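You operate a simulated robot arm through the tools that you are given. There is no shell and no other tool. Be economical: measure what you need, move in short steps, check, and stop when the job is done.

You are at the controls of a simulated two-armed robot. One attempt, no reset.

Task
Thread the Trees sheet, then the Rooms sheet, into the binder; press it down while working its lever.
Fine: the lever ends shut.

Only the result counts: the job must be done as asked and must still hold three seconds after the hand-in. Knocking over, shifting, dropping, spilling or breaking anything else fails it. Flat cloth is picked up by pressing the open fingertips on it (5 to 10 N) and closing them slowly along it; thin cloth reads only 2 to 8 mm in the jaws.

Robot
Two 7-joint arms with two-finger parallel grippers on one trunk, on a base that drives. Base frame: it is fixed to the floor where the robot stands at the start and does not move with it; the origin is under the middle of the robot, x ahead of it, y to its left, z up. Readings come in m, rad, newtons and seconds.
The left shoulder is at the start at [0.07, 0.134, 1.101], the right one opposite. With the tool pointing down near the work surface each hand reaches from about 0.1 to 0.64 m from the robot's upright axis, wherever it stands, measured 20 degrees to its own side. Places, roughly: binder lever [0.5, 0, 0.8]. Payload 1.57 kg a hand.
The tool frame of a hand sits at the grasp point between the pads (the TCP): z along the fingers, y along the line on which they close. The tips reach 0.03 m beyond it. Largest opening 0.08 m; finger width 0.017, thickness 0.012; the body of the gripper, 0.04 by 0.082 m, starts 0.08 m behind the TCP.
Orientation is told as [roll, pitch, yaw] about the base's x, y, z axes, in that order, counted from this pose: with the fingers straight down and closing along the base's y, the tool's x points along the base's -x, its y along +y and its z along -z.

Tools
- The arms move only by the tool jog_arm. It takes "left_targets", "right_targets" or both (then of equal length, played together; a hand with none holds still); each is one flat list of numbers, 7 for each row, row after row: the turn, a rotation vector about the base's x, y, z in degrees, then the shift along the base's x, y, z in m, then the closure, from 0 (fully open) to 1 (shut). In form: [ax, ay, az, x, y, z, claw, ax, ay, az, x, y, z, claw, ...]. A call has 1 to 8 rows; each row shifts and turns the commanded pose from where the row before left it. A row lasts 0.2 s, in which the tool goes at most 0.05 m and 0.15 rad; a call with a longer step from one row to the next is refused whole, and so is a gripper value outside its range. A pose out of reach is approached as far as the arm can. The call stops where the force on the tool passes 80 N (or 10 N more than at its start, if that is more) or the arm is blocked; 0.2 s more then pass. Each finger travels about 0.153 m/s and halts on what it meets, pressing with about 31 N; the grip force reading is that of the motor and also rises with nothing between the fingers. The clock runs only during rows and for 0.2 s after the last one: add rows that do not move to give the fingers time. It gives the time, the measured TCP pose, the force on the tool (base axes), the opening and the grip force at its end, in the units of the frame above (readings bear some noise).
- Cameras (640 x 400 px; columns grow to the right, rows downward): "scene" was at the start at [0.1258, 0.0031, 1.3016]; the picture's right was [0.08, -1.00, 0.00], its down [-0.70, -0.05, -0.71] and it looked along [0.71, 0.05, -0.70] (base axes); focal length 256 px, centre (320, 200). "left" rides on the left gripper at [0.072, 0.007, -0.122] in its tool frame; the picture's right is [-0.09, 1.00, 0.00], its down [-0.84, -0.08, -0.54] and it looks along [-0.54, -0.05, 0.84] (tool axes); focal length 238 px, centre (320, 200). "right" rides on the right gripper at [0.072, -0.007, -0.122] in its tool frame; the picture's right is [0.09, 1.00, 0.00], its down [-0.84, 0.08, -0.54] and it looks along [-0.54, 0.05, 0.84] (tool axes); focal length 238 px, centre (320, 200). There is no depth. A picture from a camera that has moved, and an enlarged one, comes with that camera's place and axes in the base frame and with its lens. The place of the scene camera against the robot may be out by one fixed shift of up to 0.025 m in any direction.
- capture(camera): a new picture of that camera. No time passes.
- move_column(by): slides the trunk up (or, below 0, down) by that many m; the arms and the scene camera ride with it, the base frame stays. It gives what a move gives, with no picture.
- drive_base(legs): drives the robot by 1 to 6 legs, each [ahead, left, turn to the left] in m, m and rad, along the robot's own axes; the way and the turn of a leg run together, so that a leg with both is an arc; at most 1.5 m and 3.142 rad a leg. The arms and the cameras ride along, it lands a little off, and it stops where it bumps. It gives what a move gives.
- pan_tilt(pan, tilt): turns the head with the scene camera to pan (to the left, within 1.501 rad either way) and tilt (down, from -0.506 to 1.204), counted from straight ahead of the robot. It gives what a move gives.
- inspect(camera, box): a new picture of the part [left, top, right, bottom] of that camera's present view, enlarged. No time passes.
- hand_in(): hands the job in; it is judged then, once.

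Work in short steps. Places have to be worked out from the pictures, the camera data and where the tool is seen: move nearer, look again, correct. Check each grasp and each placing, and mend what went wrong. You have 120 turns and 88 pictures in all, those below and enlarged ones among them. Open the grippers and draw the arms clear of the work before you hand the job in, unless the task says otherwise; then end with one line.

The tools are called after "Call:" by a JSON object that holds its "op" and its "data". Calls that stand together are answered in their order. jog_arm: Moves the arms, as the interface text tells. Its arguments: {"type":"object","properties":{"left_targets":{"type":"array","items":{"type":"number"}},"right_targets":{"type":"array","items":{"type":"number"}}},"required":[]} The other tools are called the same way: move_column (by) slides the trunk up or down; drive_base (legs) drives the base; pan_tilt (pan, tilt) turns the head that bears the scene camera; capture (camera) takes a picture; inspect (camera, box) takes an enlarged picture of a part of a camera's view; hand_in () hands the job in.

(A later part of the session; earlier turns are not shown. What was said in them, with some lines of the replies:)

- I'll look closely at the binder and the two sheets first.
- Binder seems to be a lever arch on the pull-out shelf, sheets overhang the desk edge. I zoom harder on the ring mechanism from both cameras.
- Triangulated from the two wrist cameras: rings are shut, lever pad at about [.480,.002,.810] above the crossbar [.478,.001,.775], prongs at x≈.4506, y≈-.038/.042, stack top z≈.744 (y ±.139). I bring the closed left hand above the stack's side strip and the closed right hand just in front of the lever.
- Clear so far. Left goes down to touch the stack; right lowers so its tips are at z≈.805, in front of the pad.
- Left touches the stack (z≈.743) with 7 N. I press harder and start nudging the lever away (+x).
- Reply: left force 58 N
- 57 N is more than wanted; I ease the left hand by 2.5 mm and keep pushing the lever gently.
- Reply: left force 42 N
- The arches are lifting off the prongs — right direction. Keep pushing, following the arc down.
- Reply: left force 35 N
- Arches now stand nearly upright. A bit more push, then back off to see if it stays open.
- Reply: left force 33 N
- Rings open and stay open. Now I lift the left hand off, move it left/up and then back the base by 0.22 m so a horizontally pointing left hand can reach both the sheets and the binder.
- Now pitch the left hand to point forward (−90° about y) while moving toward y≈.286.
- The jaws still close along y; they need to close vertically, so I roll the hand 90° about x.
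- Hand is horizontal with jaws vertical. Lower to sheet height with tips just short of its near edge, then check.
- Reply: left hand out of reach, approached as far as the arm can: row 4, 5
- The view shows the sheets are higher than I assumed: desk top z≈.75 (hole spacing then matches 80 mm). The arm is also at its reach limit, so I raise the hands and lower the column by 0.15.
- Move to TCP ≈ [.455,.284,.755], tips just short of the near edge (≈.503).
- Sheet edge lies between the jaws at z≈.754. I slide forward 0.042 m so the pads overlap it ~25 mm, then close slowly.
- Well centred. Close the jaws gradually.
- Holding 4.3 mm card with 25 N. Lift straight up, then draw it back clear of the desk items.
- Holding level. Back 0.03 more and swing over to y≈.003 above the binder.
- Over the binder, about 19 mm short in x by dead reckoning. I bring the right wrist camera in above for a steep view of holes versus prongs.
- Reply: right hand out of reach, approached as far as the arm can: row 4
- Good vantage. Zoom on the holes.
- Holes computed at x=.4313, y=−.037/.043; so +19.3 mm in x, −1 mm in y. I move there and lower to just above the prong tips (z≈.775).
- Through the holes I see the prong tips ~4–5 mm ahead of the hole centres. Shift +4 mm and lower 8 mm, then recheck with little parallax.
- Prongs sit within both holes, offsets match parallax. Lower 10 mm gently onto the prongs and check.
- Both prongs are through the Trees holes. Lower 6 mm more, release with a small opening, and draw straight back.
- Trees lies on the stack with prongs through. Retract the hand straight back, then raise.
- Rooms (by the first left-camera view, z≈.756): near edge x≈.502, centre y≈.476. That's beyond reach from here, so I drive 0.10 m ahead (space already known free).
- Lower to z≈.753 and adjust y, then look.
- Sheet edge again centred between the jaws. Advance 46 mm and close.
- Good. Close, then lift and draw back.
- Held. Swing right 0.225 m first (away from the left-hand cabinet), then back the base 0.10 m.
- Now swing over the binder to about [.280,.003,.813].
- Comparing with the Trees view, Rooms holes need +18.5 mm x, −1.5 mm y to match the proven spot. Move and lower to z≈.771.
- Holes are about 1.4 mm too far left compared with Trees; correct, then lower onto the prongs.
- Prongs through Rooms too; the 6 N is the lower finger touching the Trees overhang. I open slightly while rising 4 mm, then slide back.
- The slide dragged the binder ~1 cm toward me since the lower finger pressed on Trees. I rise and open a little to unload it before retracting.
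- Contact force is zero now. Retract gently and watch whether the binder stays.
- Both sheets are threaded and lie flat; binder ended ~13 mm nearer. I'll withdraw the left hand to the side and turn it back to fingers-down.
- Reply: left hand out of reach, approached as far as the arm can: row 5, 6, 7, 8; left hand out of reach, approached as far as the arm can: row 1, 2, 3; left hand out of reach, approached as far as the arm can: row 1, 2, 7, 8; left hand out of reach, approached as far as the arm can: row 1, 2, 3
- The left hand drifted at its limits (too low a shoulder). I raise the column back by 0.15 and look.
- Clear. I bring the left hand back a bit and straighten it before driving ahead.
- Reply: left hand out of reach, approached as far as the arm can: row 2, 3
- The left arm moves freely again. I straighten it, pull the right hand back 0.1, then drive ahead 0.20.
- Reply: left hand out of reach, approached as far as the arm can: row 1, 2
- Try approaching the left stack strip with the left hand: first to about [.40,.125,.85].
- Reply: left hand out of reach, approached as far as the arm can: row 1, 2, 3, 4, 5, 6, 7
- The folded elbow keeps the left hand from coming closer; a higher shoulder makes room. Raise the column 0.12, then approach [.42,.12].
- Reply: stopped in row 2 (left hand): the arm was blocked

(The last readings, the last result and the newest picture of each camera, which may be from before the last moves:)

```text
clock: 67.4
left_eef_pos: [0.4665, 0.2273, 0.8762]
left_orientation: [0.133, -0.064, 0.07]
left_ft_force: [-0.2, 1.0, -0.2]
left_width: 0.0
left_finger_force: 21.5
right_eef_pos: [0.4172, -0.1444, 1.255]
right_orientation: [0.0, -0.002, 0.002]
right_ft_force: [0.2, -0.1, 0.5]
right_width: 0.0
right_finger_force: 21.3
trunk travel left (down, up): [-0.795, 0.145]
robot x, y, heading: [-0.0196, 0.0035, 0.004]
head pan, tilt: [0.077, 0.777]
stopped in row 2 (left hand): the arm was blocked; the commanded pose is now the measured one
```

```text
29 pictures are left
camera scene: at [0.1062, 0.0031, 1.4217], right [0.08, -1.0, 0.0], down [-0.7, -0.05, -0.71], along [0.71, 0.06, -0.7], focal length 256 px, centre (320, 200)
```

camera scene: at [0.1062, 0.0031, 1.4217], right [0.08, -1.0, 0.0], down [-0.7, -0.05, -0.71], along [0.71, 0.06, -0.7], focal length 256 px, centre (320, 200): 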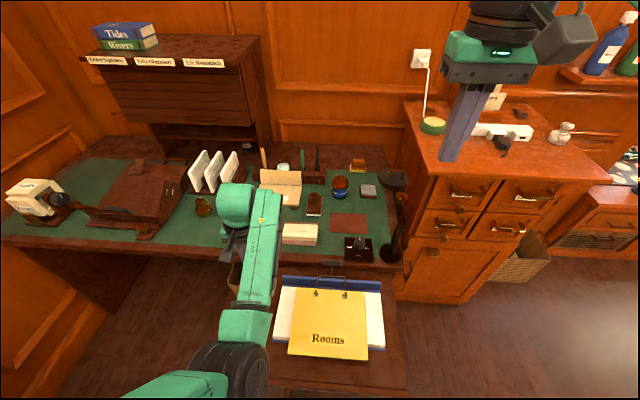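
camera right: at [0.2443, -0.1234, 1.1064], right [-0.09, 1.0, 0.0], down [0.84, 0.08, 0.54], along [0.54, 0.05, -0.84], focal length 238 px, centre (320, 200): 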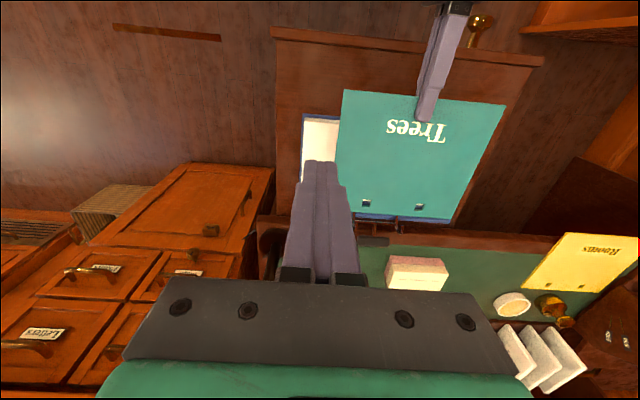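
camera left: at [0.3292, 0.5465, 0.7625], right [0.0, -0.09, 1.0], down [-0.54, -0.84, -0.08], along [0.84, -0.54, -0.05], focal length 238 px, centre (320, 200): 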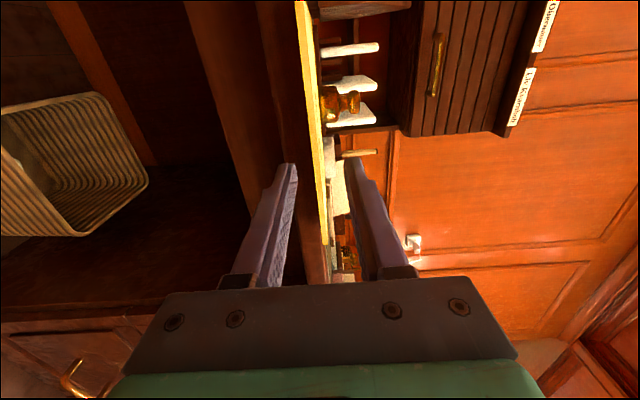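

Blocked by its own fold. Better: swap roles — the left hand (fine at longer reach) works the lever, the right hand presses the right-hand strip. Back off, lower the column to the original height, drive back 0.04.

Call:
{"op": "jog_arm", "data": {"left_targets": [0, 0, 0, 0.01, 0.01, 0.03, 1, 0, 0, 0, 0.01, 0, 0.03, 1, 0, 0, 0, 0.01, 0, 0.04, 1, 0, 0, 0, 0.0, 0, 0.03, 1]}}

Call:
{"op": "move_column", "data": {"by": -0.12}}

Call:
{"op": "drive_base", "data": {"legs": [[-0.04, 0, 0]]}}

```text
clock: 68.4
left_eef_pos: [0.4967, 0.2344, 1.0058]
left_orientation: [0.128, -0.06, 0.067]
left_ft_force: [1.0, -0.1, -0.4]
left_width: 0.0
left_finger_force: 21.4
right_eef_pos: [0.4164, -0.1454, 1.2553]
right_orientation: [0.001, -0.002, 0.001]
right_ft_force: [0.2, 0.3, -0.2]
right_width: 0.0
right_finger_force: 21.9
trunk travel left (down, up): [-0.795, 0.145]
robot x, y, heading: [-0.0179, 0.0033, 0.002]
head pan, tilt: [0.077, 0.777]
```

```text
clock: 69.9
left_eef_pos: [0.4964, 0.2347, 0.8851]
left_orientation: [0.129, -0.062, 0.071]
left_ft_force: [-0.4, -0.9, 0.5]
left_width: 0.0
left_finger_force: 21.9
right_eef_pos: [0.4165, -0.146, 1.1342]
right_orientation: [0.0, -0.001, 0.001]
right_ft_force: [0.8, 0.0, -0.3]
right_width: 0.0
right_finger_force: 21.4
trunk travel left (down, up): [-0.675, 0.265]
robot x, y, heading: [-0.0174, 0.001, 0.001]
head pan, tilt: [0.077, 0.777]
```

```text
clock: 70.8
left_eef_pos: [0.4581, 0.2341, 0.8829]
left_orientation: [0.129, -0.06, 0.067]
left_ft_force: [-0.3, 0.5, -0.5]
left_width: 0.0
left_finger_force: 20.9
right_eef_pos: [0.3816, -0.1449, 1.1336]
right_orientation: [-0.001, 0.004, 0.0]
right_ft_force: [0.7, -0.2, -1.1]
right_width: 0.0001
right_finger_force: 21.0
trunk travel left (down, up): [-0.675, 0.265]
robot x, y, heading: [-0.0553, -0.0007, 0.003]
head pan, tilt: [0.077, 0.777]
```

Straighten the left hand and carry it toward the desk side of the lever; the right hand lowers above the right strip.

Call:
{"op": "jog_arm", "data": {"left_targets": [-7.3, 0, 0, 0.015, -0.01, 0.01, 1, 0, 3.5, 0, 0.015, -0.02, 0.01, 1, 0, 0, -4, 0.015, -0.03, 0.01, 1, 0, 0, 0, 0.015, -0.03, 0, 1, 0, 0, 0, 0.012, -0.03, 0, 1], "right_targets": [0, 0, 0, 0, 0.005, -0.045, 1, 0, 0, 0, 0, 0.005, -0.045, 1, 0, 0, 0, 0, 0.005, -0.045, 1, 0, 0, 0, 0, 0.005, -0.045, 1, 0, 0, 0, 0, 0.002, -0.045, 1]}}

Call:
{"op": "capture", "data": {"camera": "scene"}}

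```text
clock: 72.0
left_eef_pos: [0.53, 0.1141, 0.9149]
left_orientation: [0.006, 0.01, 0.006]
left_ft_force: [-0.3, 0.1, 0.3]
left_width: 0.0001
left_finger_force: 21.1
right_eef_pos: [0.3787, -0.1233, 0.9096]
right_orientation: [0.003, 0.0, 0.001]
right_ft_force: [0.0, 0.1, -0.3]
right_width: 0.0001
right_finger_force: 21.6
trunk travel left (down, up): [-0.675, 0.265]
robot x, y, heading: [-0.0585, -0.0016, 0.005]
head pan, tilt: [0.077, 0.777]
```

```text
28 pictures are left
camera scene: at [0.068, 0.0019, 1.3016], right [0.08, -1.0, 0.0], down [-0.7, -0.05, -0.71], along [0.71, 0.06, -0.7], focal length 256 px, centre (320, 200)
```

scene: 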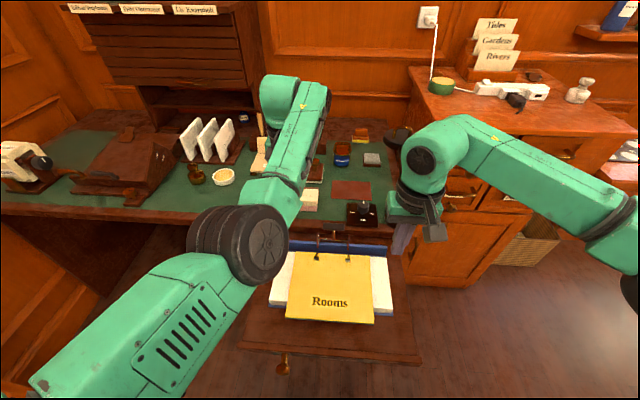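

Both hands reachable. Check the lever's present place from both wrist cameras.

Call:
{"op": "capture", "data": {"camera": "right"}}

Call:
{"op": "capture", "data": {"camera": "left"}}

```text
27 pictures are left
camera right: at [0.307, -0.131, 1.0306], right [-0.09, 1.0, 0.0], down [0.84, 0.08, 0.54], along [0.54, 0.05, -0.84], focal length 238 px, centre (320, 200)
```

right: 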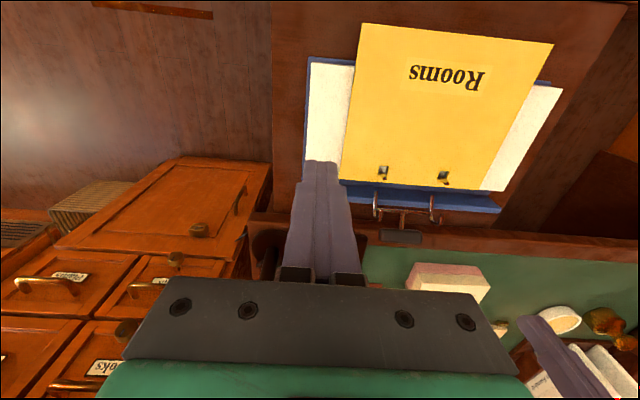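

```text
26 pictures are left
camera left: at [0.4588, 0.1185, 1.0368], right [0.09, 1.0, 0.01], down [0.84, -0.07, 0.53], along [0.53, -0.04, -0.84], focal length 238 px, centre (320, 200)
```

left: 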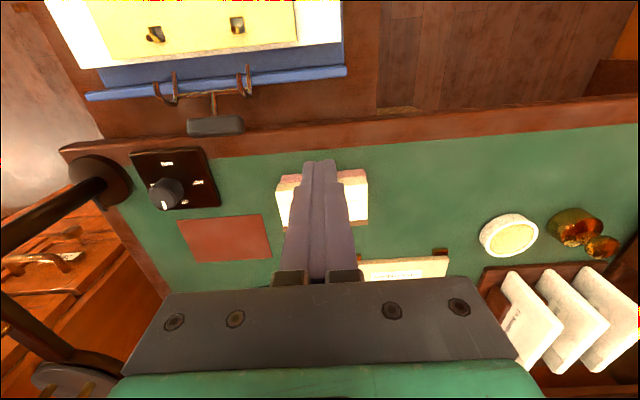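

Pad is at ≈[.518,.003,.780], lever lying ~30° above horizontal, pivot near [.466,·,.748]. I'll grip the pad by its ends (≈60 mm wide) with the left jaws from above. First: right hand down to the strip, left hand over the pad, open.

Call:
{"op": "jog_arm", "data": {"left_targets": [0, 0, 0, -0.002, -0.025, 0, 0.5, 0, 0, 0, -0.003, -0.03, 0, 0, 0, 0, 0, -0.003, -0.03, -0.01, 0, 0, 0, 0, -0.004, -0.026, -0.02, 0, 0, 0, 0, 0, 0, -0.02, 0], "right_targets": [0, 0, 0, 0.005, 0.001, -0.04, 1, 0, 0, 0, 0.005, 0.001, -0.04, 1, 0, 0, 0, 0.005, 0.001, -0.035, 1, 0, 0, 0, 0, 0, -0.013, 1, 0, 0, 0, 0, 0, -0.005, 1]}}

Call:
{"op": "capture", "data": {"camera": "left"}}

```text
clock: 73.2
left_eef_pos: [0.5191, 0.0029, 0.8639]
left_orientation: [0.005, 0.006, 0.004]
left_ft_force: [0.0, 0.5, 0.3]
left_width: 0.0799
left_finger_force: 0.0
right_eef_pos: [0.3956, -0.1193, 0.7757]
right_orientation: [-0.001, -0.001, 0.0]
right_ft_force: [-0.6, 0.1, 0.4]
right_width: 0.0001
right_finger_force: 21.5
trunk travel left (down, up): [-0.675, 0.265]
robot x, y, heading: [-0.0577, 0.0016, 0.001]
head pan, tilt: [0.077, 0.777]
```

```text
25 pictures are left
camera left: at [0.4476, 0.0099, 0.9861], right [0.08, 1.0, 0.0], down [0.84, -0.07, 0.54], along [0.53, -0.04, -0.84], focal length 238 px, centre (320, 200)
```

left: 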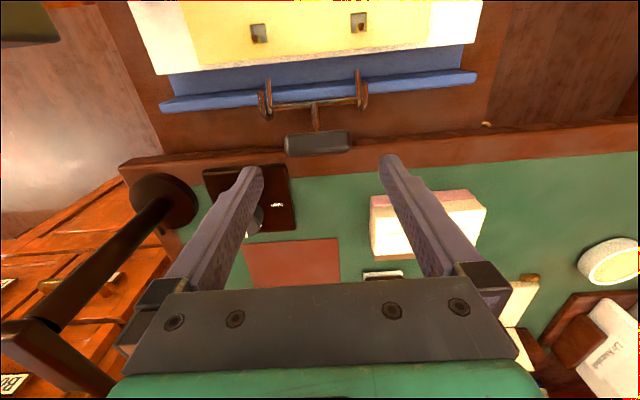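

Pad is centred between the jaws. Lower the left so the tips reach ~10 mm below pad centre, and press the right hand down.

Call:
{"op": "jog_arm", "data": {"left_targets": [0, 0, 0, 0, 0, -0.02, 0, 0, 0, 0, 0, 0, -0.02, 0, 0, 0, 0, 0, 0, -0.015, 0, 0, 0, 0, 0, 0, -0.006, 0], "right_targets": [0, 0, 0, 0, 0, -0.003, 1, 0, 0, 0, 0, 0, -0.002, 1, 0, 0, 0, 0, 0, -0.001, 1, 0, 0, 0, 0, 0, 0, 1]}}

Call:
{"op": "inspect", "data": {"camera": "left", "box": [200, 50, 440, 200]}}

Call:
{"op": "inspect", "data": {"camera": "scene", "box": [248, 200, 408, 300]}}

```text
clock: 74.2
left_eef_pos: [0.5153, 0.0047, 0.8052]
left_orientation: [0.006, 0.003, 0.007]
left_ft_force: [0.0, 0.5, 0.4]
left_width: 0.0799
left_finger_force: 0.1
right_eef_pos: [0.3923, -0.1199, 0.7737]
right_orientation: [0.002, -0.004, -0.001]
right_ft_force: [5.1, -5.9, 20.7]
right_width: 0.0002
right_finger_force: 21.5
trunk travel left (down, up): [-0.675, 0.265]
robot x, y, heading: [-0.057, 0.0018, 0.001]
head pan, tilt: [0.077, 0.777]
```

```text
2.67 times, centred on (320, 125) of left
camera zoom: at [0.4435, 0.0096, 0.927], right [0.09, 1.0, 0.01], down [0.84, -0.07, 0.54], along [0.54, -0.04, -0.84], focal length 636 px, centre (320, 400)
```

zoom: 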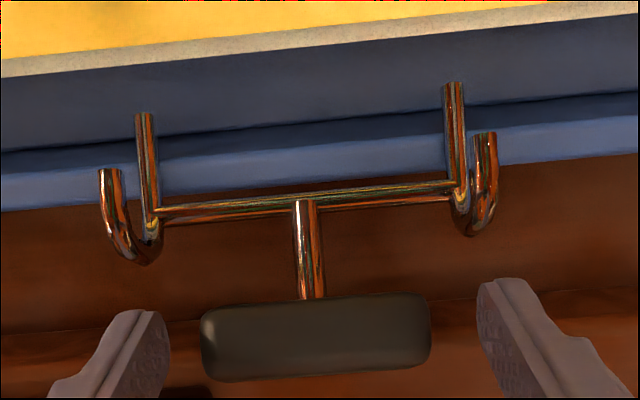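

```text
4.00 times, centred on (328, 250) of scene
camera zoom: at [0.0654, 0.0027, 1.3021], right [0.08, -1.0, 0.0], down [-0.7, -0.05, -0.71], along [0.71, 0.06, -0.7], focal length 1024 px, centre (288, 0)
```

zoom: 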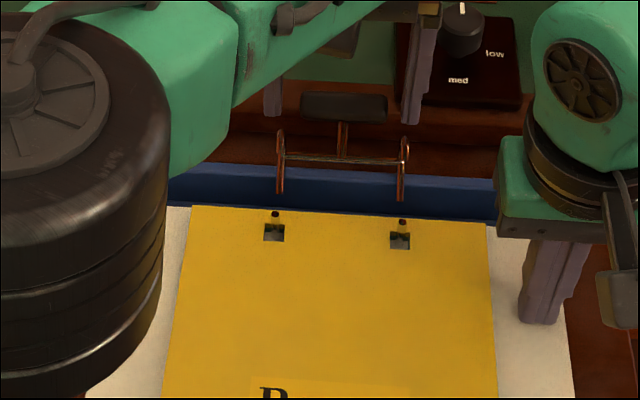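

Jaws straddle the pad and right presses with ~21 N. Close on the pad.

Call:
{"op": "jog_arm", "data": {"left_targets": [0, 0, 0, 0.002, -0.001, -0.002, 0.12, 0, 0, 0, 0, 0, 0, 0.2, 0, 0, 0, 0, 0, 0, 0.3, 0, 0, 0, 0, 0, 0, 0.4, 0, 0, 0, 0, 0, 0, 0.4]}}

Call:
{"op": "inspect", "data": {"camera": "left", "box": [200, 50, 440, 200]}}

```text
clock: 75.4
left_eef_pos: [0.5122, 0.0026, 0.8027]
left_orientation: [0.006, 0.005, 0.005]
left_ft_force: [-1.4, -5.4, 0.6]
left_width: 0.0593
left_finger_force: 31.2
left hand out of reach, approached as far as the arm can: row 1
right_eef_pos: [0.3924, -0.1208, 0.7727]
right_orientation: [0.002, -0.006, -0.001]
right_ft_force: [6.6, -4.1, 29.1]
right_width: 0.0002
right_finger_force: 21.5
trunk travel left (down, up): [-0.675, 0.265]
robot x, y, heading: [-0.0582, -0.0027, -0.001]
head pan, tilt: [0.077, 0.777]
```

```text
2.67 times, centred on (320, 125) of left
camera zoom: at [0.4413, 0.0086, 0.9256], right [0.09, 1.0, 0.01], down [0.84, -0.08, 0.54], along [0.54, -0.04, -0.84], focal length 636 px, centre (320, 400)
```

zoom: 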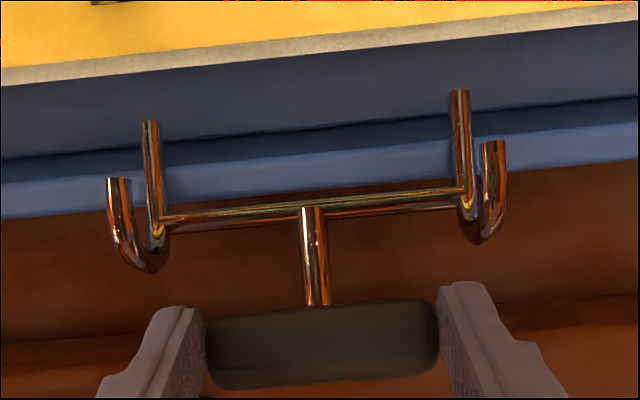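

Pad gripped (59 mm, 31 N). Move it along the arc about the pivot, first three steps.

Call:
{"op": "jog_arm", "data": {"left_targets": [0, 0, 0, -0.0043, 0, 0.006, 0.4, 0, 0, 0, -0.0049, 0, 0.0054, 0.4, 0, 0, 0, -0.0055, 0, 0.0049, 0.4, 0, 0, 0, 0, 0, 0, 0.4]}}

Call:
{"op": "inspect", "data": {"camera": "left", "box": [200, 50, 440, 200]}}

```text
clock: 76.4
left_eef_pos: [0.5082, 0.0061, 0.8092]
left_orientation: [0.004, 0.002, 0.008]
left_ft_force: [5.6, -0.4, -13.0]
left_width: 0.0593
left_finger_force: 31.0
left hand out of reach, approached as far as the arm can: row 2, 3
right_eef_pos: [0.3921, -0.1177, 0.7749]
right_orientation: [0.001, -0.004, 0.001]
right_ft_force: [-3.7, -1.8, 39.1]
right_width: 0.0
right_finger_force: 21.5
trunk travel left (down, up): [-0.675, 0.265]
robot x, y, heading: [-0.0573, -0.0012, 0.005]
head pan, tilt: [0.077, 0.777]
```

```text
2.67 times, centred on (320, 125) of left
camera zoom: at [0.4376, 0.0109, 0.9316], right [0.09, 1.0, 0.01], down [0.84, -0.07, 0.54], along [0.54, -0.04, -0.84], focal length 636 px, centre (320, 400)
```

zoom: 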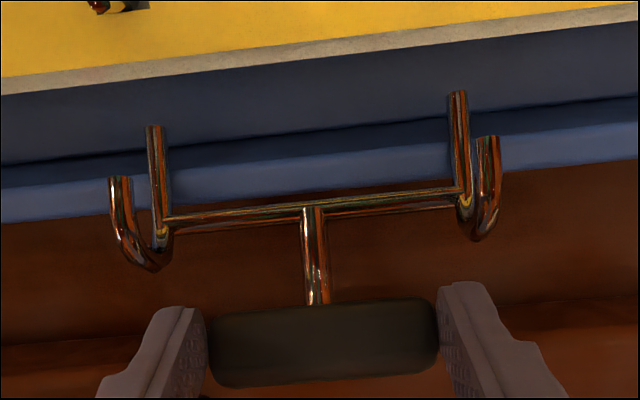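

The left arm is at a joint limit here. I'll swap back: release, and test whether the left hand, tilted ~28° (fingers pointing back toward me), can press the left strip near the rear, leaving the right hand for the lever.

Call:
{"op": "jog_arm", "data": {"left_targets": [0, 0, 0, 0, 0, 0, 0, 0, 0, 0, 0, 0, 0, 0, 0, 0, 0, 0, 0, 0.03, 0, 0, 0, 0, 0, 0, 0.04, 0, 0, 0, 0, 0.005, 0.03, 0.03, 0.5, 0, 7, 0, 0.01, 0.045, 0.01, 1, 0, 7, 0, 0, 0.042, 0, 1, 0, 7, 0, 0, 0, 0, 1], "right_targets": [0, 0, 0, 0, 0, 0, 1, 0, 0, 0, 0, 0, 0, 1, 0, 0, 0, 0, 0, 0.02, 1, 0, 0, 0, -0.01, -0.01, 0.03, 1, 0, 0, 0, -0.01, -0.01, 0.03, 1, 0, 0, 0, 0, 0, 0.03, 1, 0, 0, 0, 0, 0, 0.03, 1, 0, 0, 0, 0, 0, 0, 1]}}

Call:
{"op": "jog_arm", "data": {"left_targets": [0, 7, 0, -0.015, 0, 0, 1, 0, 0, 0, -0.015, 0, -0.02, 1, 0, 0, 0, -0.01, 0, -0.02, 1, 0, 0, 0, -0.01, 0, -0.02, 1, 0, 0, 0, -0.01, 0, -0.02, 1]}}

Call:
{"op": "capture", "data": {"camera": "scene"}}

```text
clock: 78.2
left_eef_pos: [0.4808, 0.1242, 0.9118]
left_orientation: [0.003, 0.348, 0.008]
left_ft_force: [-0.1, 0.1, -0.4]
left_width: 0.0003
left_finger_force: 20.9
left hand out of reach, approached as far as the arm can: row 3, 4, 5, 6, 7, 8
right_eef_pos: [0.3736, -0.1417, 0.9107]
right_orientation: [0.001, -0.001, -0.001]
right_ft_force: [0.6, 0.4, -0.2]
right_width: 0.0
right_finger_force: 21.2
trunk travel left (down, up): [-0.675, 0.265]
robot x, y, heading: [-0.0588, -0.0005, -0.003]
head pan, tilt: [0.077, 0.777]
```

```text
clock: 79.4
left_eef_pos: [0.4218, 0.1286, 0.8351]
left_orientation: [0.008, 0.431, 0.008]
left_ft_force: [-0.6, -0.2, -0.7]
left_width: 0.0002
left_finger_force: 21.1
left hand out of reach, approached as far as the arm can: row 1
right_eef_pos: [0.3728, -0.14, 0.9104]
right_orientation: [0.0, 0.001, -0.001]
right_ft_force: [0.2, 0.5, -0.5]
right_width: 0.0002
right_finger_force: 21.5
trunk travel left (down, up): [-0.675, 0.265]
robot x, y, heading: [-0.0574, -0.0011, 0.0]
head pan, tilt: [0.077, 0.777]
```

```text
20 pictures are left
camera scene: at [0.0676, 0.0041, 1.3016], right [0.08, -1.0, 0.0], down [-0.7, -0.05, -0.71], along [0.71, 0.06, -0.7], focal length 256 px, centre (320, 200)
```

scene: 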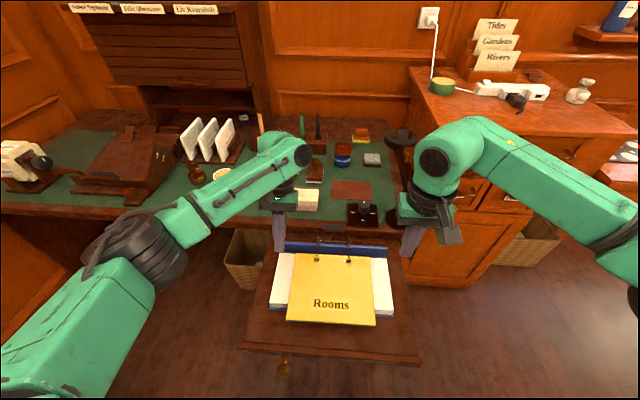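

The left arm flipped back to its normal elbow-out posture. Straighten it and lower over the left strip; bring the right hand, open, above the lever pad.

Call:
{"op": "jog_arm", "data": {"left_targets": [0, -8.2, 0, -0.004, -0.002, 0, 1, 0, -8.2, 0, -0.004, -0.002, 0, 1, 0, -8.2, 0, -0.004, -0.002, 0, 1, 0, 0, 0, -0.003, 0, -0.015, 1, 0, 0, 0, 0, 0, -0.015, 1, 0, 0, 0, 0, 0, -0.015, 1, 0, 0, 0, 0, 0, 0, 1], "right_targets": [0, 0, 0, 0.02, 0.02, 0, 0.5, 0, 0, 0, 0.025, 0.025, 0, 0, 0, 0, 0, 0.025, 0.025, 0, 0, 0, 0, 0, 0.025, 0.025, 0, 0, 0, 0, 0, 0.025, 0.025, 0, 0, 0, 0, 0, 0.022, 0.022, -0.02, 0, 0, 0, 0, 0, 0, -0.02, 0]}}

Call:
{"op": "capture", "data": {"camera": "right"}}

```text
clock: 81.0
left_eef_pos: [0.4072, 0.1214, 0.7893]
left_orientation: [0.008, 0.004, 0.007]
left_ft_force: [1.4, -0.2, 0.2]
left_width: 0.0002
left_finger_force: 21.7
right_eef_pos: [0.511, 0.0002, 0.8691]
right_orientation: [0.001, -0.003, 0.001]
right_ft_force: [-0.1, 0.8, -0.8]
right_width: 0.0802
right_finger_force: 0.0
right hand out of reach, approached as far as the arm can: row 6
trunk travel left (down, up): [-0.675, 0.265]
robot x, y, heading: [-0.0603, -0.0016, -0.002]
head pan, tilt: [0.077, 0.777]
```

```text
19 pictures are left
camera right: at [0.4409, -0.0069, 0.9916], right [-0.09, 1.0, 0.0], down [0.84, 0.08, 0.54], along [0.54, 0.05, -0.84], focal length 238 px, centre (320, 200)
```

right: 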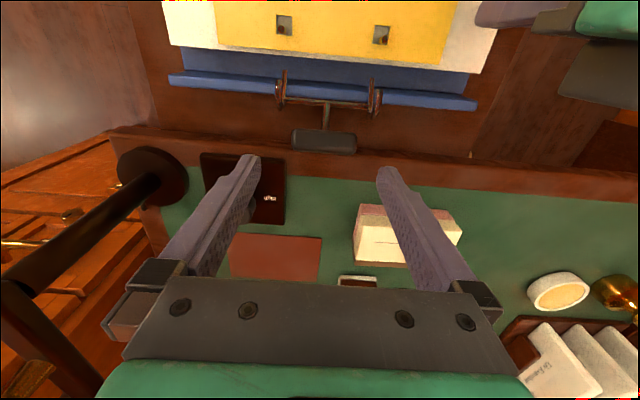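

Right hand is at its outer reach; drive ahead 0.05 with both hands lifted slightly.

Call:
{"op": "jog_arm", "data": {"left_targets": [0, 0, 0, -0.02, 0, 0.03, 1, 0, 0, 0, -0.02, 0, 0.01, 1], "right_targets": [0, 0, 0, -0.02, 0, 0.02, 0, 0, 0, 0, -0.02, 0, 0.02, 0]}}

Call:
{"op": "drive_base", "data": {"legs": [[0.05, 0, 0]]}}

```text
clock: 81.6
left_eef_pos: [0.3666, 0.1227, 0.8296]
left_orientation: [0.004, 0.004, 0.008]
left_ft_force: [-0.6, -0.8, -0.5]
left_width: 0.0
left_finger_force: 21.5
right_eef_pos: [0.4708, 0.0016, 0.9102]
right_orientation: [0.002, -0.001, 0.0]
right_ft_force: [0.3, -0.5, -0.4]
right_width: 0.08
right_finger_force: 0.1
trunk travel left (down, up): [-0.675, 0.265]
robot x, y, heading: [-0.0585, 0.0004, 0.004]
head pan, tilt: [0.077, 0.777]
```

```text
clock: 82.5
left_eef_pos: [0.4171, 0.1222, 0.8286]
left_orientation: [0.005, 0.003, 0.006]
left_ft_force: [-0.7, 0.3, 0.4]
left_width: 0.0003
left_finger_force: 21.6
right_eef_pos: [0.52, 0.0026, 0.911]
right_orientation: [0.002, -0.001, 0.002]
right_ft_force: [0.5, -0.2, -0.7]
right_width: 0.0799
right_finger_force: 0.0
trunk travel left (down, up): [-0.675, 0.265]
robot x, y, heading: [-0.0106, 0.0004, 0.003]
head pan, tilt: [0.077, 0.777]
```

Lower left to light contact and right around the pad.

Call:
{"op": "jog_arm", "data": {"left_targets": [0, 0, 0, -0.01, 0, -0.02, 1, 0, 0, 0, -0.01, -0.001, -0.02, 1, 0, 0, 0, 0, 0, -0.011, 1, 0, 0, 0, 0, 0, -0.005, 1, 0, 0, 0, 0, 0, -0.003, 1], "right_targets": [0, 0, 0, -0.004, 0, -0.03, 0, 0, 0, 0, -0.002, 0.001, -0.03, 0, 0, 0, 0, -0.001, 0, -0.025, 0, 0, 0, 0, 0, 0, -0.015, 0, 0, 0, 0, 0, 0, -0.006, 0]}}

Call:
{"op": "inspect", "data": {"camera": "right", "box": [200, 50, 440, 200]}}

```text
clock: 83.7
left_eef_pos: [0.3962, 0.1201, 0.7743]
left_orientation: [0.002, -0.003, 0.007]
left_ft_force: [0.7, 1.7, 21.1]
left_width: 0.0002
left_finger_force: 21.5
right_eef_pos: [0.5126, 0.0039, 0.8049]
right_orientation: [0.001, -0.002, 0.002]
right_ft_force: [-0.3, -0.5, 0.1]
right_width: 0.0798
right_finger_force: 0.0
trunk travel left (down, up): [-0.675, 0.265]
robot x, y, heading: [-0.0102, 0.0039, -0.002]
head pan, tilt: [0.077, 0.777]
```

```text
2.67 times, centred on (320, 125) of right
camera zoom: at [0.441, -0.004, 0.9268], right [-0.09, 1.0, 0.0], down [0.83, 0.08, 0.54], along [0.54, 0.05, -0.84], focal length 636 px, centre (320, 400)
```

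zoom: 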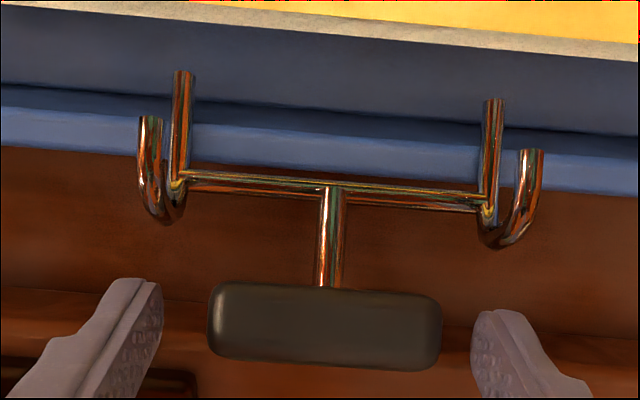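

Same straddle with the right hand; left presses 21 N. Close on the pad and add a bit of press.

Call:
{"op": "jog_arm", "data": {"left_targets": [0, 0, 0, 0, 0, -0.001, 1, 0, 0, 0, 0, 0, 0, 1, 0, 0, 0, 0, 0, 0, 1, 0, 0, 0, 0, 0, 0, 1, 0, 0, 0, 0, 0, 0, 1], "right_targets": [0, 0, 0, 0.001, 0.002, -0.002, 0.12, 0, 0, 0, 0, 0, 0, 0.2, 0, 0, 0, 0, 0, 0, 0.3, 0, 0, 0, 0, 0, 0, 0.4, 0, 0, 0, 0, 0, 0, 0.4]}}

Call:
{"op": "jog_arm", "data": {"right_targets": [0, 0, 0, -0.0043, 0, 0.006, 0.4, 0, 0, 0, -0.0049, 0, 0.0054, 0.4, 0, 0, 0, -0.0055, 0, 0.0049, 0.4, 0, 0, 0, 0, 0, 0, 0.4]}}

Call:
{"op": "inspect", "data": {"camera": "right", "box": [200, 50, 440, 200]}}

```text
clock: 84.9
left_eef_pos: [0.3954, 0.1204, 0.7719]
left_orientation: [0.009, -0.008, 0.008]
left_ft_force: [4.9, 4.1, 47.0]
left_width: 0.0001
left_finger_force: 21.5
right_eef_pos: [0.5132, 0.0042, 0.804]
right_orientation: [-0.001, -0.006, 0.003]
right_ft_force: [-0.1, -1.4, 1.1]
right_width: 0.0595
right_finger_force: 31.0
trunk travel left (down, up): [-0.675, 0.265]
robot x, y, heading: [-0.0139, 0.0001, -0.002]
head pan, tilt: [0.077, 0.777]
```

```text
clock: 85.9
left_eef_pos: [0.3957, 0.1199, 0.7731]
left_orientation: [0.007, -0.005, 0.008]
left_ft_force: [-4.1, 8.3, 54.1]
left_width: 0.0
left_finger_force: 21.3
right_eef_pos: [0.499, 0.003, 0.8205]
right_orientation: [-0.001, -0.004, -0.001]
right_ft_force: [8.5, -5.9, -3.8]
right_width: 0.0593
right_finger_force: 31.4
trunk travel left (down, up): [-0.675, 0.265]
robot x, y, heading: [-0.0072, 0.0004, 0.006]
head pan, tilt: [0.077, 0.777]
```

```text
2.67 times, centred on (320, 125) of right
camera zoom: at [0.4261, -0.0034, 0.9424], right [-0.09, 1.0, 0.0], down [0.83, 0.08, 0.55], along [0.54, 0.05, -0.84], focal length 636 px, centre (320, 400)
```

zoom: 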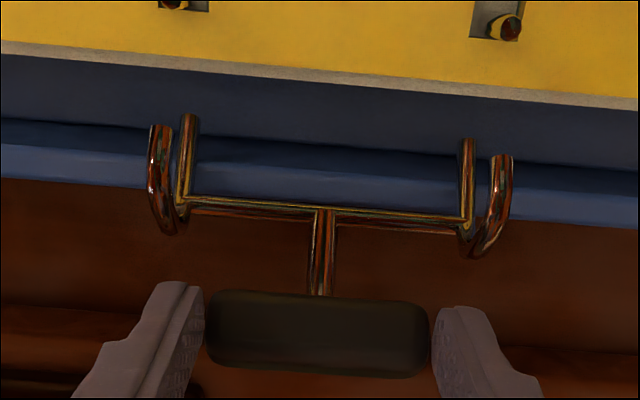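

The lever follows the arc. Continue with the next steps.

Call:
{"op": "jog_arm", "data": {"left_targets": [0, 0, 0, 0, 0, 0.0008, 1, 0, 0, 0, 0, 0, 0, 1, 0, 0, 0, 0, 0, 0, 1, 0, 0, 0, 0, 0, 0, 1], "right_targets": [0, 0, 0, -0.0061, 0, 0.0041, 0.4, 0, 0, 0, -0.0065, 0, 0.0034, 0.4, 0, 0, 0, -0.0069, 0, 0.0025, 0.4, 0, 0, 0, 0, 0, 0, 0.4]}}

Call:
{"op": "inspect", "data": {"camera": "right", "box": [200, 50, 440, 200]}}

```text
clock: 86.9
left_eef_pos: [0.3936, 0.12, 0.7732]
left_orientation: [0.008, -0.003, 0.008]
left_ft_force: [-6.8, 9.0, 48.3]
left_width: 0.0001
left_finger_force: 21.1
right_eef_pos: [0.4779, 0.0021, 0.8304]
right_orientation: [0.0, -0.007, -0.001]
right_ft_force: [13.3, -6.9, 0.3]
right_width: 0.0585
right_finger_force: 31.0
trunk travel left (down, up): [-0.675, 0.265]
robot x, y, heading: [-0.0077, -0.0012, -0.0]
head pan, tilt: [0.077, 0.777]
```

```text
2.67 times, centred on (320, 125) of right
camera zoom: at [0.4061, -0.0037, 0.9523], right [-0.09, 1.0, 0.0], down [0.83, 0.08, 0.55], along [0.55, 0.05, -0.84], focal length 636 px, centre (320, 400)
```

zoom: 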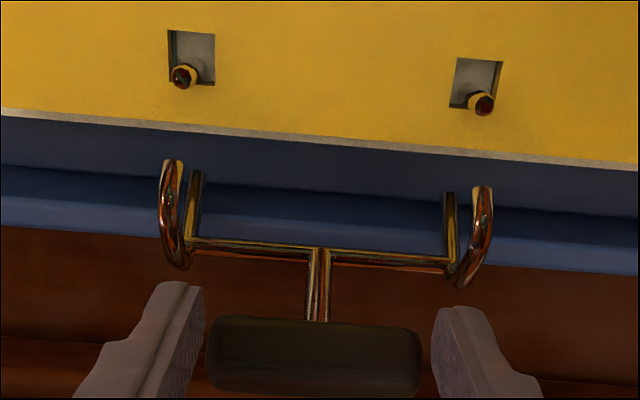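

Continue toward shut.

Call:
{"op": "jog_arm", "data": {"right_targets": [0, 0, 0, -0.007, 0, 0.0018, 0.4, 0, 0, 0, -0.007, 0, 0.0008, 0.4, 0, 0, 0, -0.005, 0, 0, 0.4, 0, 0, 0, 0, 0, 0, 0.4]}}

Call:
{"op": "inspect", "data": {"camera": "right", "box": [200, 50, 440, 200]}}

Call:
{"op": "inspect", "data": {"camera": "scene", "box": [260, 210, 404, 300]}}

```text
clock: 87.9
left_eef_pos: [0.3949, 0.1193, 0.7736]
left_orientation: [0.005, -0.004, 0.005]
left_ft_force: [2.2, -2.6, 40.3]
left_width: 0.0001
left_finger_force: 21.3
right_eef_pos: [0.4572, 0.0039, 0.8334]
right_orientation: [0.002, -0.002, 0.002]
right_ft_force: [0.1, -0.6, -0.6]
right_width: 0.0483
right_finger_force: 0.0
trunk travel left (down, up): [-0.675, 0.265]
robot x, y, heading: [-0.0064, 0.001, 0.0]
head pan, tilt: [0.077, 0.777]
```

```text
2.67 times, centred on (320, 125) of right
camera zoom: at [0.3866, -0.0036, 0.9544], right [-0.09, 1.0, 0.0], down [0.83, 0.08, 0.55], along [0.54, 0.05, -0.84], focal length 636 px, centre (320, 400)
```

zoom: 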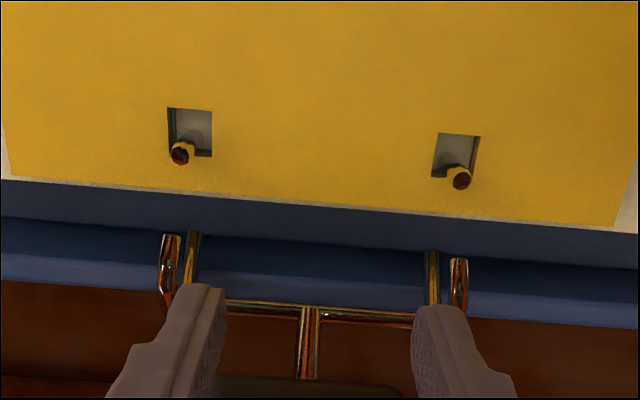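

```text
4.44 times, centred on (332, 255) of scene
camera zoom: at [0.1118, 0.001, 1.3022], right [0.08, -1.0, 0.0], down [-0.7, -0.05, -0.72], along [0.71, 0.06, -0.7], focal length 1138 px, centre (267, -44)
```

zoom: 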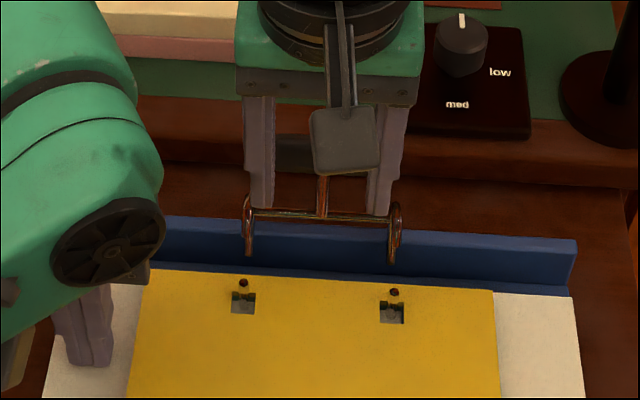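

The pad slipped from the grip near the end (lever ~65° up). Now I'll push it shut from its far side: raise, close fingers, go behind the pad.

Call:
{"op": "jog_arm", "data": {"right_targets": [0, 0, 0, 0, 0, 0, 0.2, 0, 0, 0, 0, 0, 0.03, 0.2, 0, 0, 0, 0, 0, 0.03, 0.6, 0, 0, 0, 0.035, 0, 0, 1, 0, 0, 0, 0.04, 0, 0, 1, 0, 0, 0, 0, 0, -0.025, 1, 0, 0, 0, 0, 0, -0.03, 1, 0, 0, 0, 0, 0, -0.01, 1]}}

Call:
{"op": "inspect", "data": {"camera": "scene", "box": [260, 210, 404, 300]}}

```text
clock: 89.7
left_eef_pos: [0.3935, 0.12, 0.7731]
left_orientation: [0.008, -0.004, 0.004]
left_ft_force: [0.6, -4.4, 40.2]
left_width: 0.0
left_finger_force: 20.8
right_eef_pos: [0.5327, 0.0027, 0.8263]
right_orientation: [0.002, -0.005, 0.003]
right_ft_force: [1.4, 0.8, 0.1]
right_width: 0.0003
right_finger_force: 21.5
trunk travel left (down, up): [-0.675, 0.265]
robot x, y, heading: [-0.0072, -0.0008, 0.003]
head pan, tilt: [0.077, 0.777]
```

```text
4.44 times, centred on (332, 255) of scene
camera zoom: at [0.1118, 0.0007, 1.3023], right [0.08, -1.0, 0.0], down [-0.7, -0.05, -0.72], along [0.71, 0.06, -0.7], focal length 1138 px, centre (267, -44)
```

zoom: 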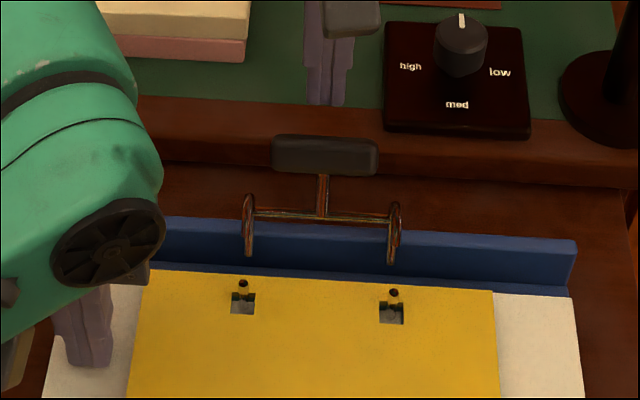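

Finger is behind the pad. Push toward me in 8–10 mm steps.

Call:
{"op": "jog_arm", "data": {"right_targets": [0, 0, 0, -0.01, 0, 0, 1, 0, 0, 0, -0.009, 0, 0, 1, 0, 0, 0, -0.008, 0, 0, 1, 0, 0, 0, -0.007, 0, 0.001, 1, 0, 0, 0, -0.006, 0, 0.001, 1]}}

Call:
{"op": "inspect", "data": {"camera": "scene", "box": [260, 210, 404, 300]}}

```text
clock: 90.9
left_eef_pos: [0.393, 0.1185, 0.7723]
left_orientation: [0.006, -0.003, 0.006]
left_ft_force: [-4.7, -3.7, 42.1]
left_width: 0.0
left_finger_force: 21.2
right_eef_pos: [0.4919, 0.0032, 0.8301]
right_orientation: [0.002, -0.005, 0.001]
right_ft_force: [2.6, 0.4, 0.3]
right_width: 0.0002
right_finger_force: 21.5
trunk travel left (down, up): [-0.675, 0.265]
robot x, y, heading: [-0.0082, -0.0018, -0.001]
head pan, tilt: [0.077, 0.777]
```

```text
4.44 times, centred on (332, 255) of scene
camera zoom: at [0.1106, 0.0008, 1.3023], right [0.08, -1.0, 0.0], down [-0.69, -0.05, -0.72], along [0.71, 0.06, -0.7], focal length 1138 px, centre (267, -44)
```

zoom: 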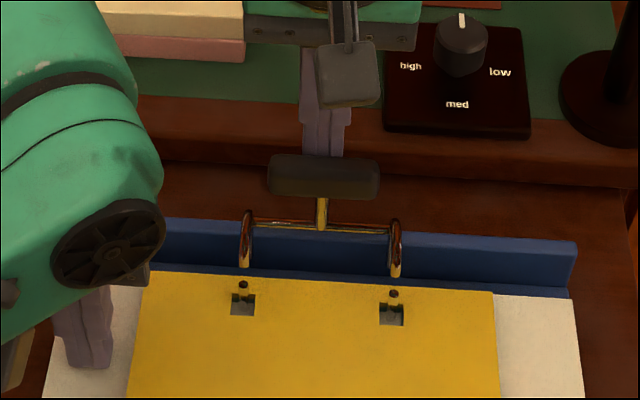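

Closing smoothly at ~3 N. Keep pushing until it meets its stop.

Call:
{"op": "jog_arm", "data": {"right_targets": [0, 0, 0, -0.006, 0, 0, 1, 0, 0, 0, -0.006, 0, 0, 1, 0, 0, 0, -0.006, 0, 0, 1, 0, 0, 0, -0.004, 0, 0, 1, 0, 0, 0, 0, 0, 0, 1]}}

Call:
{"op": "inspect", "data": {"camera": "scene", "box": [260, 210, 404, 300]}}

```text
clock: 92.1
left_eef_pos: [0.3928, 0.119, 0.7731]
left_orientation: [0.007, -0.002, 0.002]
left_ft_force: [-17.8, -0.3, 51.8]
left_width: 0.0001
left_finger_force: 21.5
right_eef_pos: [0.4723, 0.003, 0.8301]
right_orientation: [0.002, -0.008, -0.002]
right_ft_force: [22.5, -0.3, -0.4]
right_width: 0.0
right_finger_force: 21.6
trunk travel left (down, up): [-0.675, 0.265]
robot x, y, heading: [-0.008, -0.0006, -0.002]
head pan, tilt: [0.077, 0.777]
```

```text
4.44 times, centred on (332, 255) of scene
camera zoom: at [0.1115, 0.001, 1.3024], right [0.08, -1.0, 0.0], down [-0.7, -0.05, -0.72], along [0.71, 0.06, -0.7], focal length 1138 px, centre (267, -44)
```

zoom: 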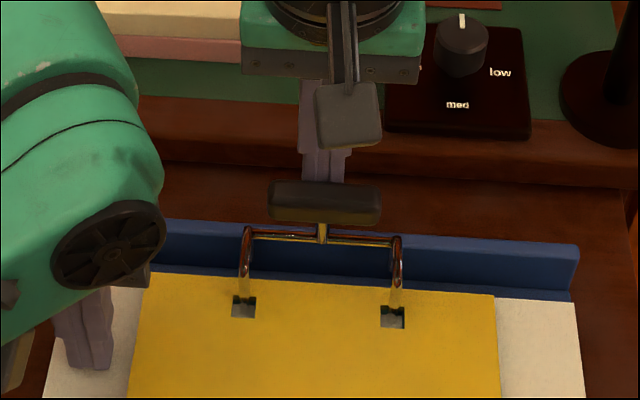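

Force rose to 22 N: the arches meet the prongs. Back the right hand off (+x, up), then lift the left hand.

Call:
{"op": "jog_arm", "data": {"right_targets": [0, 0, 0, 0.015, 0, 0, 1, 0, 0, 0, 0.015, 0, 0.01, 1, 0, 0, 0, 0, 0, 0.04, 1, 0, 0, 0, -0.02, -0.03, 0.04, 1, 0, 0, 0, -0.03, -0.03, 0.02, 1, 0, 0, 0, -0.03, -0.03, 0.02, 1, 0, 0, 0, -0.02, -0.03, 0, 1]}}

Call:
{"op": "jog_arm", "data": {"left_targets": [0, 0, 0, 0, 0, 0.02, 1, 0, 0, 0, 0, 0.01, 0.04, 1, 0, 0, 0, 0, 0.02, 0.04, 1, 0, 0, 0, 0, 0.03, 0.03, 1, 0, 0, 0, 0, 0.03, 0.02, 0.5, 0, 0, 0, 0, 0.03, 0.02, 0, 0, 0, 0, 0, 0, 0, 0], "right_targets": [0, 0, 0, 0, -0.01, 0, 1, 0, 0, 0, 0, -0.01, 0, 1, 0, 0, 0, 0, 0, 0, 0.5, 0, 0, 0, 0, 0, 0, 0, 0, 0, 0, 0, 0, 0, 0, 0, 0, 0, 0, 0, 0, 0, 0, 0, 0, 0, 0, 0, 0]}}

Call:
{"op": "capture", "data": {"camera": "scene"}}

Call:
{"op": "inspect", "data": {"camera": "scene", "box": [292, 226, 372, 276]}}

Call:
{"op": "inspect", "data": {"camera": "right", "box": [320, 60, 512, 180]}}

```text
refused: row 4 steps farther than a row can; nothing moved
```

```text
clock: 93.7
left_eef_pos: [0.3961, 0.2417, 0.9409]
left_orientation: [0.008, 0.007, 0.005]
left_ft_force: [1.1, -0.4, 0.9]
left_width: 0.0798
left_finger_force: 0.0
right_eef_pos: [0.4755, -0.0173, 0.8289]
right_orientation: [-0.001, 0.0, 0.003]
right_ft_force: [-0.6, 0.0, -0.7]
right_width: 0.08
right_finger_force: 0.0
trunk travel left (down, up): [-0.675, 0.265]
robot x, y, heading: [-0.0094, 0.0027, -0.0]
head pan, tilt: [0.077, 0.777]
```

```text
10 pictures are left
camera scene: at [0.1174, 0.0028, 1.3015], right [0.08, -1.0, 0.0], down [-0.7, -0.05, -0.71], along [0.71, 0.06, -0.7], focal length 256 px, centre (320, 200)
```

scene: 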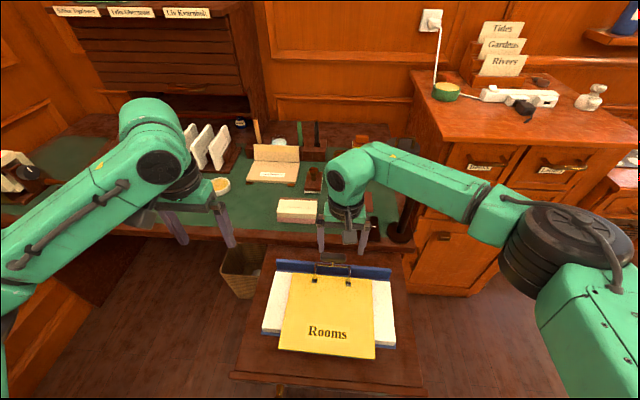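

```text
8.00 times, centred on (332, 251) of scene
camera zoom: at [0.1174, 0.0028, 1.3015], right [0.08, -1.0, 0.0], down [-0.7, -0.05, -0.71], along [0.71, 0.06, -0.7], focal length 2048 px, centre (224, -208)
```

zoom: 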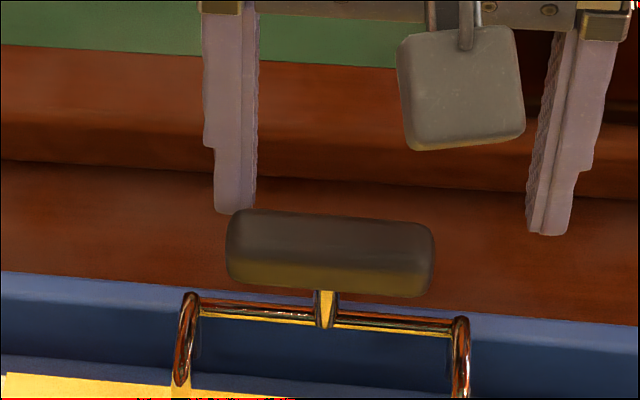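

```text
3.33 times, centred on (416, 120) of right
camera zoom: at [0.4038, -0.0227, 0.9497], right [-0.09, 1.0, 0.0], down [0.84, 0.08, 0.54], along [0.54, 0.05, -0.84], focal length 794 px, centre (0, 467)
```

zoom: 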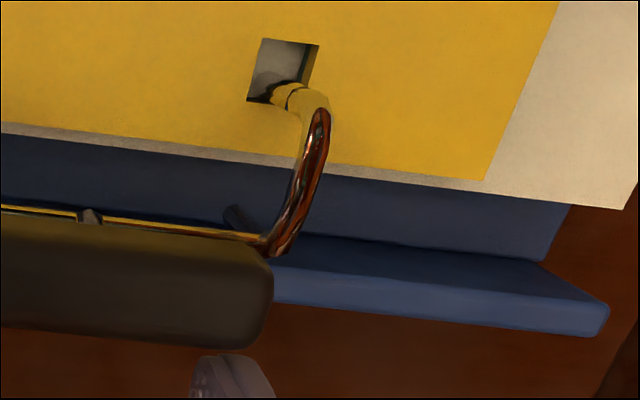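

Lever is shut and rings meet; the first call was refused but no harm done. Now move the right hand +x, up, and clear.

Call:
{"op": "jog_arm", "data": {"right_targets": [0, 0, 0, 0.015, 0, 0, 0, 0, 0, 0, 0.01, 0, 0.02, 0, 0, 0, 0, 0, 0, 0.045, 0, 0, 0, 0, -0.015, -0.02, 0.04, 0, 0, 0, 0, -0.03, -0.03, 0.02, 0, 0, 0, 0, -0.03, -0.03, 0.02, 0, 0, 0, 0, -0.02, -0.04, 0, 0]}}

Call:
{"op": "inspect", "data": {"camera": "scene", "box": [252, 230, 412, 330]}}

Call:
{"op": "inspect", "data": {"camera": "right", "box": [340, 60, 500, 160]}}

```text
clock: 95.3
left_eef_pos: [0.3968, 0.2397, 0.9415]
left_orientation: [0.008, 0.003, 0.006]
left_ft_force: [-0.5, 0.0, -0.2]
left_width: 0.0802
left_finger_force: 0.1
right_eef_pos: [0.4033, -0.1375, 0.9726]
right_orientation: [0.002, -0.002, 0.002]
right_ft_force: [0.8, 0.3, 0.5]
right_width: 0.0799
right_finger_force: 0.0
trunk travel left (down, up): [-0.675, 0.265]
robot x, y, heading: [-0.007, 0.0005, -0.001]
head pan, tilt: [0.077, 0.777]
```

```text
4.00 times, centred on (332, 280) of scene
camera zoom: at [0.1162, 0.0009, 1.3017], right [0.08, -1.0, 0.0], down [-0.7, -0.05, -0.71], along [0.71, 0.06, -0.7], focal length 1024 px, centre (272, -120)
```

zoom: 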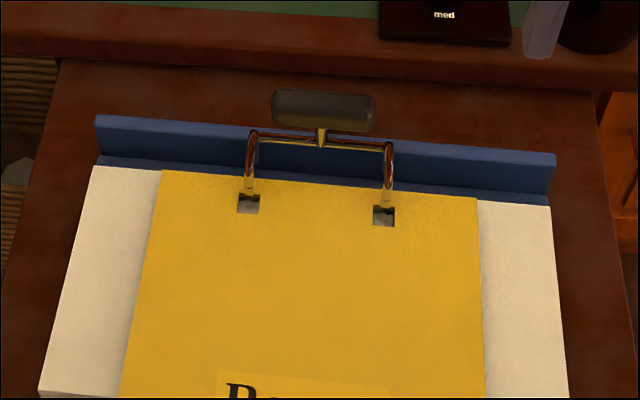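

```text
4.00 times, centred on (420, 110) of right
camera zoom: at [0.3319, -0.1437, 1.0943], right [-0.09, 1.0, 0.0], down [0.84, 0.08, 0.54], along [0.54, 0.05, -0.84], focal length 953 px, centre (-80, 560)
```

zoom: 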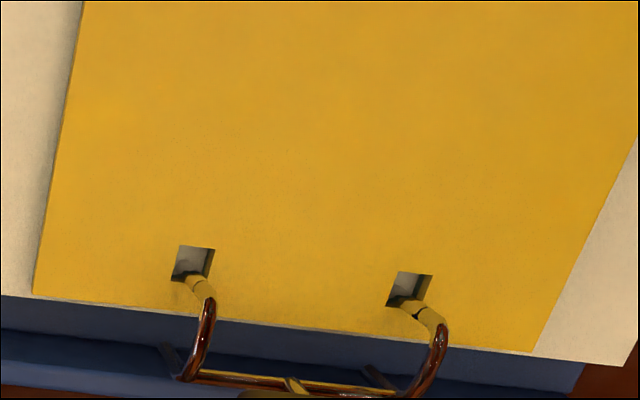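

Everything is in place; one closer look at the ring joints to be sure that they are fully shut.

Call:
{"op": "inspect", "data": {"camera": "right", "box": [376, 115, 456, 165]}}

Call:
{"op": "inspect", "data": {"camera": "scene", "box": [300, 246, 364, 286]}}

```text
8.00 times, centred on (416, 140) of right
camera zoom: at [0.3319, -0.1437, 1.0943], right [-0.09, 1.0, 0.0], down [0.84, 0.08, 0.54], along [0.54, 0.05, -0.84], focal length 1907 px, centre (-448, 680)
```

zoom: 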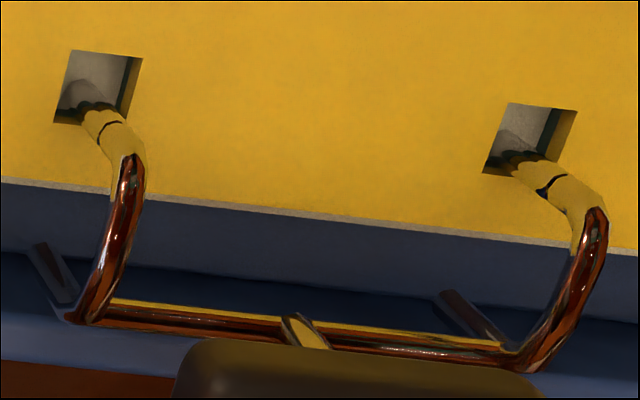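

```text
10.00 times, centred on (332, 266) of scene
camera zoom: at [0.1162, 0.0009, 1.3017], right [0.08, -1.0, 0.0], down [-0.7, -0.05, -0.71], along [0.71, 0.06, -0.7], focal length 2560 px, centre (200, -460)
```

zoom: 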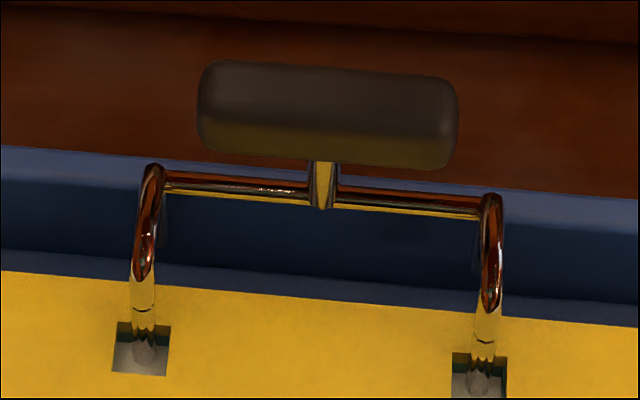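

Rings look identical to the initial shut state, both sheets are on the prongs, and the arms are clear with grippers open. Handing in.

Call:
{"op": "hand_in", "data": {}}

```text
The job is handed in.
```

The job is handed in: Trees and then Rooms are threaded on the binder's prongs and the lever is shut, but the binder slid roughly 26 mm toward the robot during the work and I did not move it back.
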